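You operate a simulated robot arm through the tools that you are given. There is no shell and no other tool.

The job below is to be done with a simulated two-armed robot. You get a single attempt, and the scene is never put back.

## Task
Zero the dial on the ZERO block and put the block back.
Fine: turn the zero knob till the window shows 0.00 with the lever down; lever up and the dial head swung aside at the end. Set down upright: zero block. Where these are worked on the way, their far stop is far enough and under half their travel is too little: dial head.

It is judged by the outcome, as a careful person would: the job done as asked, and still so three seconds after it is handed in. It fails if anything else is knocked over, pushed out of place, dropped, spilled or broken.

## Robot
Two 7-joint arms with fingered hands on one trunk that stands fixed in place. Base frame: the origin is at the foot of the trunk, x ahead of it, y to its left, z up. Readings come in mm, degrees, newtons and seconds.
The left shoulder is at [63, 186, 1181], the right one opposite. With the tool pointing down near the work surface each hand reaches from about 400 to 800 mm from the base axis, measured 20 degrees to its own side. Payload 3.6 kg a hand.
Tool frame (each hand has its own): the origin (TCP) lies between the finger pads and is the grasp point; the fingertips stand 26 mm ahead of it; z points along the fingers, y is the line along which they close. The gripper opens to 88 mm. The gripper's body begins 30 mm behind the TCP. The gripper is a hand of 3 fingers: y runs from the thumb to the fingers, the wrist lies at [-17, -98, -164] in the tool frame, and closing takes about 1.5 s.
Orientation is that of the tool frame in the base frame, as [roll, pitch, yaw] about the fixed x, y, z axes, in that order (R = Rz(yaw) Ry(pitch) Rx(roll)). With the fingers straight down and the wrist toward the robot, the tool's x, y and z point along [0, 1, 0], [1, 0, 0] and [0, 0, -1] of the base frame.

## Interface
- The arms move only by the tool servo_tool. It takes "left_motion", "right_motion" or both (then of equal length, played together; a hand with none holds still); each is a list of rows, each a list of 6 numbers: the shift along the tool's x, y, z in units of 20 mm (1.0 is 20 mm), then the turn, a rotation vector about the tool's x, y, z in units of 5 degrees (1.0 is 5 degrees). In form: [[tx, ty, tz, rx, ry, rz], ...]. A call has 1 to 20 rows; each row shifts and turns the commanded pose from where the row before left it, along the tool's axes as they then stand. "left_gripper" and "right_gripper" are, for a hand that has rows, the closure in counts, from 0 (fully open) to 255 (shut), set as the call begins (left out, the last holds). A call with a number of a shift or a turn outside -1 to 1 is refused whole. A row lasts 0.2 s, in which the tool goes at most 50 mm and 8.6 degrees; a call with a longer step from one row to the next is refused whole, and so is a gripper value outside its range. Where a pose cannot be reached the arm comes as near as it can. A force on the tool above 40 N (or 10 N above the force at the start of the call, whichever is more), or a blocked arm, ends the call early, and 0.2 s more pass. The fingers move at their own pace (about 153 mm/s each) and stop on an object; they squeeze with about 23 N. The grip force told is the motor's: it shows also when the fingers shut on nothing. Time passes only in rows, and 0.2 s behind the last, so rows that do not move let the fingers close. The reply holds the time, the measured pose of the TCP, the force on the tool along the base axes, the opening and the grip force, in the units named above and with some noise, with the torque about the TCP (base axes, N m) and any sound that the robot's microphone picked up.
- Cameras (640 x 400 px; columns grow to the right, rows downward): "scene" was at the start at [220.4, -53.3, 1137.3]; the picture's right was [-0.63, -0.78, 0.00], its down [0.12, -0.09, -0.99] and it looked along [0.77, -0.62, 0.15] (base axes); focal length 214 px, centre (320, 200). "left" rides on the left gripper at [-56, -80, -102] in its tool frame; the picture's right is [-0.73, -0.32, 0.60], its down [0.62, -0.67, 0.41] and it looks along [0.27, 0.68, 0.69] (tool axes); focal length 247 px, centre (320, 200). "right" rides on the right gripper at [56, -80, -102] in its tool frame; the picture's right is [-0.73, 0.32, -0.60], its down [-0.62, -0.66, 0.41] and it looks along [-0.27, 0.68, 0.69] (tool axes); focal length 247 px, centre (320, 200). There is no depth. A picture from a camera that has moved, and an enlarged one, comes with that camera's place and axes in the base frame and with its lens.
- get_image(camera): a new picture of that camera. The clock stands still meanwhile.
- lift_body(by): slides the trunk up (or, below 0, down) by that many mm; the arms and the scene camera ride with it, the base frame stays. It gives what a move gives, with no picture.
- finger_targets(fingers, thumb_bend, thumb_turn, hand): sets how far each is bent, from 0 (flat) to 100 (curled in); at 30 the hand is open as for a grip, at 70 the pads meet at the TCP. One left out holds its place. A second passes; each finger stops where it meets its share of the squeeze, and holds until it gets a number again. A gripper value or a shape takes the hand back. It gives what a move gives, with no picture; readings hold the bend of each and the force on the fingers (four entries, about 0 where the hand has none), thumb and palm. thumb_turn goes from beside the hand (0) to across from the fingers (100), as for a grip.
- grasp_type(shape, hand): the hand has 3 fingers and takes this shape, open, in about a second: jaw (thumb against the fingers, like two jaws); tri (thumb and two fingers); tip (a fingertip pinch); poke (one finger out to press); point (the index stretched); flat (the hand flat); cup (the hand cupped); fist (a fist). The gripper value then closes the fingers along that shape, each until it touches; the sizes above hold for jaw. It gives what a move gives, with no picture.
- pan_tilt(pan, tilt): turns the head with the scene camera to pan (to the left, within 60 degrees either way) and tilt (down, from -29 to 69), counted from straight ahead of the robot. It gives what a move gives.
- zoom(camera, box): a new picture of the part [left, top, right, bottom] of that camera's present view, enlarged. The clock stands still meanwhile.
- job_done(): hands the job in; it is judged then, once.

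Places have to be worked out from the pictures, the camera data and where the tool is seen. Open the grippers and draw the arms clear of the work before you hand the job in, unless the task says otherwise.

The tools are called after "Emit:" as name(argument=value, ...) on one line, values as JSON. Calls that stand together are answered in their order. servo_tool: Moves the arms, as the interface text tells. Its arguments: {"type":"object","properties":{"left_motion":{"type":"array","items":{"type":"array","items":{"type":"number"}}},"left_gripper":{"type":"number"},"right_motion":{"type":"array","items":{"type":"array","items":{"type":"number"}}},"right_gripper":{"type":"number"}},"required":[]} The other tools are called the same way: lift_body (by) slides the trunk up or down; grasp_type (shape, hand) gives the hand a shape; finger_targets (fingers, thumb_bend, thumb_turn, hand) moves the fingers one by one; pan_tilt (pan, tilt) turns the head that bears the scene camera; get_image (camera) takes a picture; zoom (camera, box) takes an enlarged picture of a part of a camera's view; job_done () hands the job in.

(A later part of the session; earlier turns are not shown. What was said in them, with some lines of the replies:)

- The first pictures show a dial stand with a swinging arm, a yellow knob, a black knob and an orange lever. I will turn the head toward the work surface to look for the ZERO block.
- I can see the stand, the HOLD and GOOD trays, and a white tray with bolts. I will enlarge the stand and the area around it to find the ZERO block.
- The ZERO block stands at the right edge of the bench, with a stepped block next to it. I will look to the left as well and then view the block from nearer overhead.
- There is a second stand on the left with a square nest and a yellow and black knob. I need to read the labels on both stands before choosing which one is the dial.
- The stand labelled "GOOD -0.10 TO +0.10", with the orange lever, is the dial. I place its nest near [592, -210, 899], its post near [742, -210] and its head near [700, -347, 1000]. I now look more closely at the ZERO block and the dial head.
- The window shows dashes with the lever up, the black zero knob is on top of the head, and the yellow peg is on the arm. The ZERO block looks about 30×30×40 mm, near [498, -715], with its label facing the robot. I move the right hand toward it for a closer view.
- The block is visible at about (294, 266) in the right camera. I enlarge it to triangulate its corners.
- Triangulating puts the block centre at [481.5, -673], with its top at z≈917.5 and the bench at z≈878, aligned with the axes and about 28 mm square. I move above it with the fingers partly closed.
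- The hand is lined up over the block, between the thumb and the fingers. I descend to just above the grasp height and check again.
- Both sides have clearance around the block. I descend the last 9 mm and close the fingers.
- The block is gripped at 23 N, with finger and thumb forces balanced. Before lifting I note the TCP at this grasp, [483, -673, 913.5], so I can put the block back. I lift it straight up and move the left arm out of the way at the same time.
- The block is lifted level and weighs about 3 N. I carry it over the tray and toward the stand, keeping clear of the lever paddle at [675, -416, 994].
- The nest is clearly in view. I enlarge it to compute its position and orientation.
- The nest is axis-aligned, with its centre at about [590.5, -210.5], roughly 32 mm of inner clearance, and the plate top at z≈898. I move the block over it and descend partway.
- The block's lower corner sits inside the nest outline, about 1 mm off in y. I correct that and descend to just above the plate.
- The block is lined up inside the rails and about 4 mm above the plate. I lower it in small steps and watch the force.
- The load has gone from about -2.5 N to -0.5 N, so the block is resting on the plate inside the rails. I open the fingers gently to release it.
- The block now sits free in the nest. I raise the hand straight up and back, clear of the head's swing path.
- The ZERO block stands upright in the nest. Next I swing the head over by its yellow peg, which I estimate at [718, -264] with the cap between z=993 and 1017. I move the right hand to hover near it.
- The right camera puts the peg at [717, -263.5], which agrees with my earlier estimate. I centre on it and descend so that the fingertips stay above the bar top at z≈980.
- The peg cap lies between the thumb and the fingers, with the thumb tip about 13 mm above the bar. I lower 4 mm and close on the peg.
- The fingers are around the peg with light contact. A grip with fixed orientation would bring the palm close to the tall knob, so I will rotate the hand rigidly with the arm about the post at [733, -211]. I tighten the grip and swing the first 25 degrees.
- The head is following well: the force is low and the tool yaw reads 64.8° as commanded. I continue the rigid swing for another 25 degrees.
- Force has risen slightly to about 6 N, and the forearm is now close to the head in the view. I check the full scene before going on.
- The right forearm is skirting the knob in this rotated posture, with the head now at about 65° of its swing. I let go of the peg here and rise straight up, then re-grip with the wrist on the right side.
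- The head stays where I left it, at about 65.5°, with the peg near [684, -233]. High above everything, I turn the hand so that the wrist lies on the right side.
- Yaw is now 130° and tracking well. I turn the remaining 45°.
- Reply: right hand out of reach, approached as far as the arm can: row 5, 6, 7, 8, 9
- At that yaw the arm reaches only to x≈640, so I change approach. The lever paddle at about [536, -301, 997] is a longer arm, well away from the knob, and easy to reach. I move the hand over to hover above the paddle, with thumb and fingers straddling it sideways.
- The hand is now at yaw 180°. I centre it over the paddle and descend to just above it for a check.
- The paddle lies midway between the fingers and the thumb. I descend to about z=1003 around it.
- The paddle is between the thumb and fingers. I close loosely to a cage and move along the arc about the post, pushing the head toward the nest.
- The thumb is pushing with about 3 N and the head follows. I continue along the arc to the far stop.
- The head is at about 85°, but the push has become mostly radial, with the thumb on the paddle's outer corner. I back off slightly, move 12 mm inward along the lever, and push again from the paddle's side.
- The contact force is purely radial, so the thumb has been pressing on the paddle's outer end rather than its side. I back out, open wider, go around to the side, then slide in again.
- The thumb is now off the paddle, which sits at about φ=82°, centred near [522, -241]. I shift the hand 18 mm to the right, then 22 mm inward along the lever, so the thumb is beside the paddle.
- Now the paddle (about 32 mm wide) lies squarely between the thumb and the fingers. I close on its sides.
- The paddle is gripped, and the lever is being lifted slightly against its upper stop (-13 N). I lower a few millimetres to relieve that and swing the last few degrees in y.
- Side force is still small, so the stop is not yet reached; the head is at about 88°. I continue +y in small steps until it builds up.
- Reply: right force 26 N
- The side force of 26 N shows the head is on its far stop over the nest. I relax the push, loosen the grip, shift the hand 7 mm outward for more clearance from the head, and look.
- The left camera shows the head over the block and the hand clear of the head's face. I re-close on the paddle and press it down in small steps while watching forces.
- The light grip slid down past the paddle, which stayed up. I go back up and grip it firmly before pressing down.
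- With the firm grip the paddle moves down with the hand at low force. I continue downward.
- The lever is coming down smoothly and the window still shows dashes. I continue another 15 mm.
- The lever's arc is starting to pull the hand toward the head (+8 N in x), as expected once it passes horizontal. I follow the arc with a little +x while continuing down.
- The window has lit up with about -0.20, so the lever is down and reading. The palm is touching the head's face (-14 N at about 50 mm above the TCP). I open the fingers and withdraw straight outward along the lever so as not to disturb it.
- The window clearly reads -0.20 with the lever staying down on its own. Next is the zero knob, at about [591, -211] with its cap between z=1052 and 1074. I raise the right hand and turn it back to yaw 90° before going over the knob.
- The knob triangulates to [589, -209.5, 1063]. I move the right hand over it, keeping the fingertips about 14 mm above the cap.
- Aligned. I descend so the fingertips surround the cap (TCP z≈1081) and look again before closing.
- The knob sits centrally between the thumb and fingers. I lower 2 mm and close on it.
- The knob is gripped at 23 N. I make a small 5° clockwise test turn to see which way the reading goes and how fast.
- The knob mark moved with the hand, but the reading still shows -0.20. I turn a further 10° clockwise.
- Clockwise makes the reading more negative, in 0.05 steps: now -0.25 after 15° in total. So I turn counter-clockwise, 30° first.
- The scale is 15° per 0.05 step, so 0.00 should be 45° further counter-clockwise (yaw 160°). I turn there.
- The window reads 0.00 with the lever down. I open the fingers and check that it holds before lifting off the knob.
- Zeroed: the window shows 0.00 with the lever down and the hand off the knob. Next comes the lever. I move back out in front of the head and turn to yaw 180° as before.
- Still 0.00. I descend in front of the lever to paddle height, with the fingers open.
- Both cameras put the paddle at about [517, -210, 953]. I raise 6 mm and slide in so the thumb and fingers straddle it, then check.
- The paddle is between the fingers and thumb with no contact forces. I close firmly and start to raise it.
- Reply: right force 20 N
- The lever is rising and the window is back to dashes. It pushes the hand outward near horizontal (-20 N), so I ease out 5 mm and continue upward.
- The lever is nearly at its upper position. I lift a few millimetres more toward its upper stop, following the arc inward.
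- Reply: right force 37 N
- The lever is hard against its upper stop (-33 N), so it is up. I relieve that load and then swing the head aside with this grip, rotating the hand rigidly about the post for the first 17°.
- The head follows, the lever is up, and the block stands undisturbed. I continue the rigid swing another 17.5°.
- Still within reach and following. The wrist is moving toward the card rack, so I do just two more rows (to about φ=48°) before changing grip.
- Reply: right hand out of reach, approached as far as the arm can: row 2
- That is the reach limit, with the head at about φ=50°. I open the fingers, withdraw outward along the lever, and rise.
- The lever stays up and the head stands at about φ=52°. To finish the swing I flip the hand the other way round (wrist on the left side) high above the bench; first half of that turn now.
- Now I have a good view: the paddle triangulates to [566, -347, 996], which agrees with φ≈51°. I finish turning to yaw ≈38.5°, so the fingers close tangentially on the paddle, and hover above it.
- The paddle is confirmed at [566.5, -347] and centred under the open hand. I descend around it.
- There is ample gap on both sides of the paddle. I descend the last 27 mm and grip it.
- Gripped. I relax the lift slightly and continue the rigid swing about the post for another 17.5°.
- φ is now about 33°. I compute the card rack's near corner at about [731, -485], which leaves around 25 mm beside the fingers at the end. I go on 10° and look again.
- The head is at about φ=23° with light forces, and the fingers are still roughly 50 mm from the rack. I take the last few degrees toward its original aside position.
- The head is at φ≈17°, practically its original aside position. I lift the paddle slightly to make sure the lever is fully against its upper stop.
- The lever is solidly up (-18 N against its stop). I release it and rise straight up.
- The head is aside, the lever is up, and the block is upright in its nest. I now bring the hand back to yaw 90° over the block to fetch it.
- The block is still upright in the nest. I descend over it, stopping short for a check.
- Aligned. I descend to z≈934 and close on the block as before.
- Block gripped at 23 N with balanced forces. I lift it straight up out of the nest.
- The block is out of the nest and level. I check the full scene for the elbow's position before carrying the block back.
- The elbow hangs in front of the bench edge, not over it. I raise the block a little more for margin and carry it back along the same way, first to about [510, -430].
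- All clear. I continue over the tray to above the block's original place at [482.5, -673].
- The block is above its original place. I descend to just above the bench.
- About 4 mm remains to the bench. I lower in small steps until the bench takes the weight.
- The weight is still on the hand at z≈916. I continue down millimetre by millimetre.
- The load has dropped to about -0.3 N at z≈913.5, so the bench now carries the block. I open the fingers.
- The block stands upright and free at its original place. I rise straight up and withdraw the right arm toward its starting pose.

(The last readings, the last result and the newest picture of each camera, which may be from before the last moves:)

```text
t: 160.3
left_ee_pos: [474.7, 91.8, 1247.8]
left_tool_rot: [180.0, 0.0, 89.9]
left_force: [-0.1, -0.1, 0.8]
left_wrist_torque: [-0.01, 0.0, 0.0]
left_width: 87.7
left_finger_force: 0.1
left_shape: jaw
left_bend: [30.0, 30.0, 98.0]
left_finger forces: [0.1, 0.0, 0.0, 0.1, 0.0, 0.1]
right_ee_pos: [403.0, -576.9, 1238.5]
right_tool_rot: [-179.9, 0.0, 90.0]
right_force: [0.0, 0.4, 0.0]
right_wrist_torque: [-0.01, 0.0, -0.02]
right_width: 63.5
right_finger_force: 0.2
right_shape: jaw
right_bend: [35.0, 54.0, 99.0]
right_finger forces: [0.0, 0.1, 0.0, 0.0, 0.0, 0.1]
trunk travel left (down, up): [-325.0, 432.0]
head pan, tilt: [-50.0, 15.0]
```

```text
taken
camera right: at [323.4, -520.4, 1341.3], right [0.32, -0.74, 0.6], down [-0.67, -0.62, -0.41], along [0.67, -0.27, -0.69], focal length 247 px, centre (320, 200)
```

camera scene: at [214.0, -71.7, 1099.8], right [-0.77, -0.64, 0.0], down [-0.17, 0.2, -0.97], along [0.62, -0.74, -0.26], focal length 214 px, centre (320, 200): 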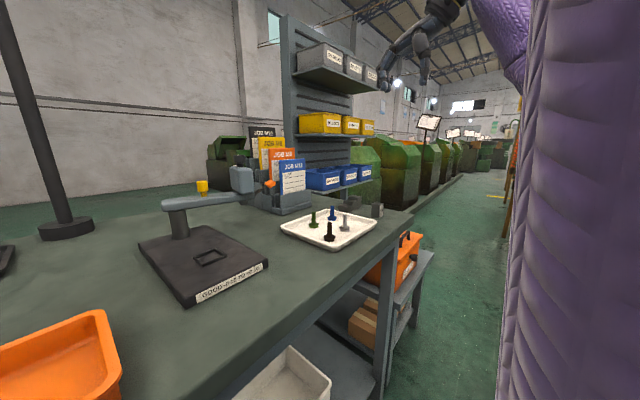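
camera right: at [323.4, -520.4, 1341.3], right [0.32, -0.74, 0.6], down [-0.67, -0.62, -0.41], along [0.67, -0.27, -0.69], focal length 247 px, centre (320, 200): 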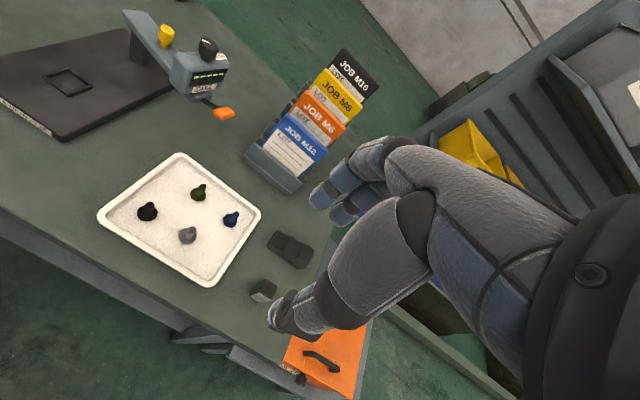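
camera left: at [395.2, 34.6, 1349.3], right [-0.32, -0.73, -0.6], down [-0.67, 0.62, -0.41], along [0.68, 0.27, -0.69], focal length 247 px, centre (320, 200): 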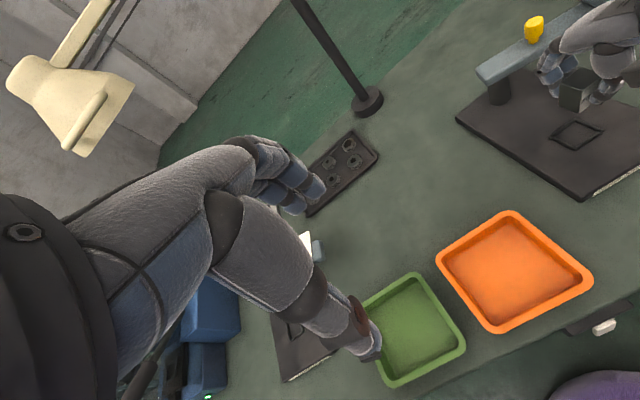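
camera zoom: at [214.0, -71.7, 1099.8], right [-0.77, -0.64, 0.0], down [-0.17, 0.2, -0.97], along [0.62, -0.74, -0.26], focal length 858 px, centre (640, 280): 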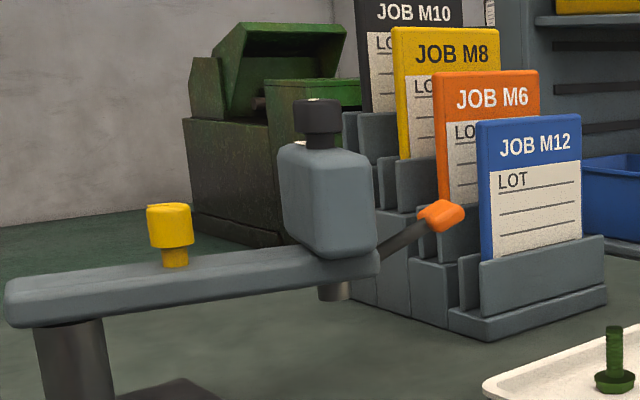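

The block stands upright within a few millimetres of where it started, and the head and lever look exactly as they did at the start. I enlarge the head from the right camera to check that the knob and lever are undisturbed.

Emit:
zoom(camera="right", box=[140, 10, 260, 130])

Emit:
zoom(camera="right", box=[80, 140, 340, 320])

```text
3.33 times, centred on (200, 70) of right
camera zoom: at [323.4, -520.4, 1341.3], right [0.32, -0.74, 0.6], down [-0.67, -0.62, -0.41], along [0.67, -0.27, -0.69], focal length 823 px, centre (720, 633)
```

zoom: 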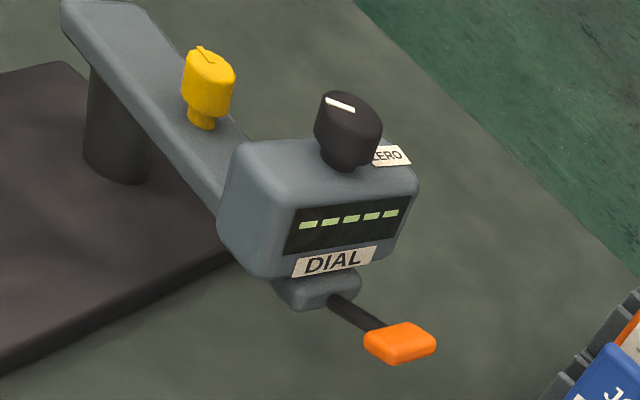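

```text
2.22 times, centred on (210, 230) of right
camera zoom: at [323.4, -520.4, 1341.3], right [0.32, -0.74, 0.6], down [-0.67, -0.62, -0.41], along [0.67, -0.27, -0.69], focal length 549 px, centre (564, 133)
```

zoom: 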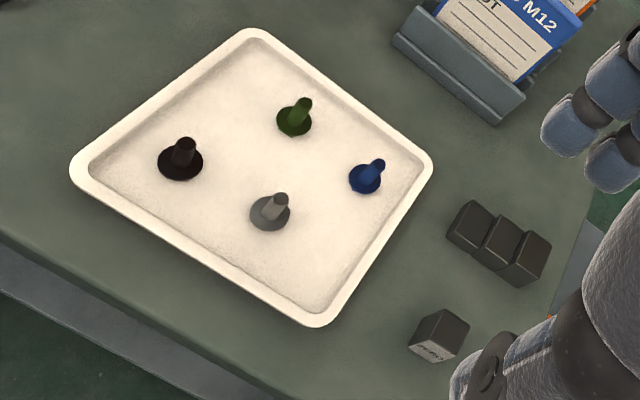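

The knob mark's angle relative to the head matches the angle at which I left it at 0.00, the lever is up, and the tray, step block and cards are all in place. I open both grippers fully and draw the right arm back to its starting pose.

Emit:
servo_tool(right_motion=[[0.78, -0.3375, -0.545, 0, 0, 0], [0.78, -0.3375, -0.545, 0, 0, 0], [0.78, -0.3375, -0.545, 0, 0, 0], [0.78, -0.3375, -0.545, 0, 0, 0], [0.78, -0.3375, -0.545, 0, 0, 0], [0.78, -0.3375, -0.545, 0, 0, 0], [0.78, -0.3375, -0.545, 0, 0, 0], [0.78, -0.3375, -0.545, 0, 0, 0], [0, 0, 0, 0, 0, 0], [0, 0, 0, 0, 0, 0]], right_gripper=0)

Emit:
pan_tilt(pan=-30, tilt=25)

Emit:
get_image(camera="scene")

Emit:
zoom(camera="scene", box=[240, 80, 500, 240])

Emit:
get_image(camera="right")

```text
t: 162.5
left_ee_pos: [474.4, 91.7, 1247.6]
left_tool_rot: [180.0, 0.0, 90.1]
left_force: [0.6, 0.3, 0.4]
left_wrist_torque: [0.0, -0.01, -0.01]
left_width: 88.0
left_finger_force: 0.1
left_shape: jaw
left_bend: [30.0, 30.0, 98.0]
left_finger forces: [0.0, 0.0, 0.0, 0.0, 0.1, 0.0]
right_ee_pos: [348.8, -453.2, 1323.4]
right_tool_rot: [-179.9, 0.0, 90.1]
right_force: [0.2, 0.2, 0.1]
right_wrist_torque: [0.03, 0.02, 0.01]
right_width: 87.8
right_finger_force: 0.0
right_shape: jaw
right_bend: [30.0, 30.0, 98.0]
right_finger forces: [0.0, 0.0, 0.1, 0.1, 0.1, 0.0]
trunk travel left (down, up): [-325.0, 432.0]
head pan, tilt: [-50.0, 15.0]
```

```text
t: 163.3
left_ee_pos: [474.6, 92.1, 1247.8]
left_tool_rot: [-180.0, -0.1, 90.1]
left_force: [-0.3, -0.4, 0.3]
left_wrist_torque: [-0.03, 0.03, -0.01]
left_width: 87.4
left_finger_force: 0.2
left_shape: jaw
left_bend: [30.0, 30.0, 98.0]
left_finger forces: [0.0, 0.1, 0.0, 0.0, 0.0, 0.0]
right_ee_pos: [349.2, -451.8, 1322.9]
right_tool_rot: [180.0, -0.1, 90.1]
right_force: [-0.3, -0.3, 0.1]
right_wrist_torque: [-0.02, -0.01, -0.02]
right_width: 87.6
right_finger_force: 0.1
right_shape: jaw
right_bend: [30.0, 30.0, 98.0]
right_finger forces: [0.0, 0.0, 0.1, 0.1, 0.0, 0.0]
trunk travel left (down, up): [-325.0, 432.0]
head pan, tilt: [-30.0, 25.0]
```

```text
taken
camera scene: at [233.6, -46.1, 1083.7], right [-0.5, -0.87, 0.0], down [-0.37, 0.21, -0.91], along [0.78, -0.45, -0.42], focal length 214 px, centre (320, 200)
```

scene: 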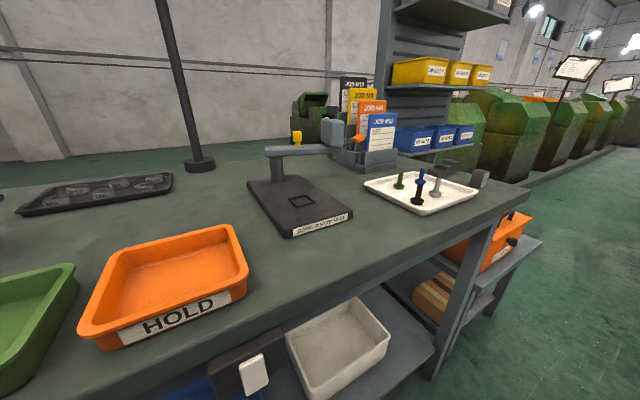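

```text
2.46 times, centred on (370, 160) of scene
camera zoom: at [233.6, -46.1, 1083.7], right [-0.5, -0.87, 0.0], down [-0.37, 0.21, -0.91], along [0.78, -0.45, -0.42], focal length 528 px, centre (197, 298)
```

zoom: 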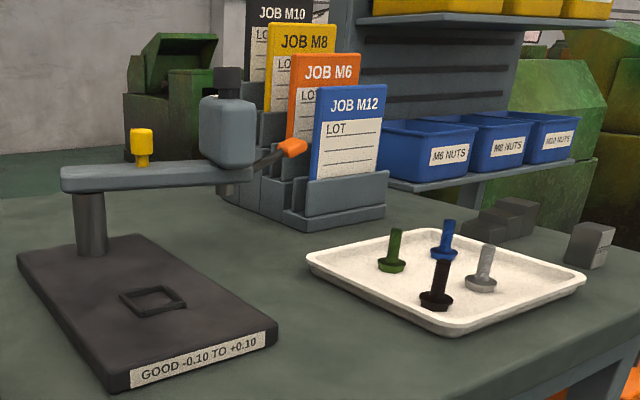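

```text
taken
camera right: at [268.9, -396.2, 1425.7], right [0.32, -0.73, 0.6], down [-0.67, -0.62, -0.41], along [0.68, -0.27, -0.69], focal length 247 px, centre (320, 200)
```

right: 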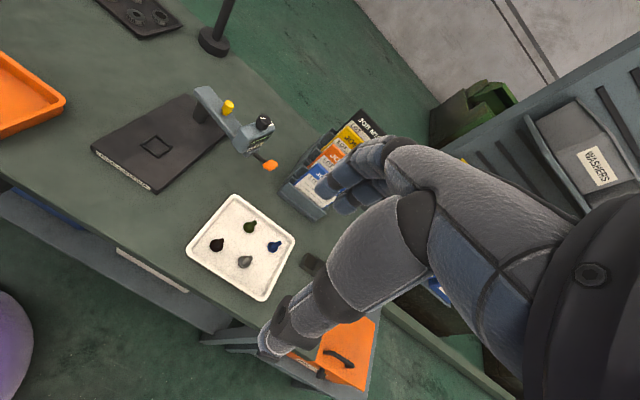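

All checks pass. The dial was zeroed to 0.00 with the lever down on the ZERO block, and the lever is now up with the head swung aside. The block is upright back in its place, nothing else has moved, and both hands are open and clear, so I hand the job in.

Emit:
job_done()

```text
The job is handed in.
```

The dial is zeroed on the ZERO block and the block is back in its place. I've handed the job in; the tool only confirmed receipt, so I have no verdict yet.

- **Zeroing:** with the head at its stop over the block and the lever down, the window first read -0.20. I turned the zero knob until it read 0.00, and it still read 0.00 with the hand off the knob. I did not lower the lever again afterwards to recheck. The knob's mark still sits at the same angle on the head as when it read 0.00.
- **Lever and head:** the lever is up against its stop. The dial head is swung back to within a degree or two of where it started.
- **Block:** it stands upright on the bench, about 4 mm from its original spot.
- **Swinging the head:** the peg grip took the head only to about 65°. I swung it the rest of the way to the stop, and all the way back, by holding the lever's paddle.
- **Contacts:** while lowering the lever, the palm pressed briefly against the head with about 15 N. The final pictures show nothing else on the bench moved.

Both hands are open and clear of the work.
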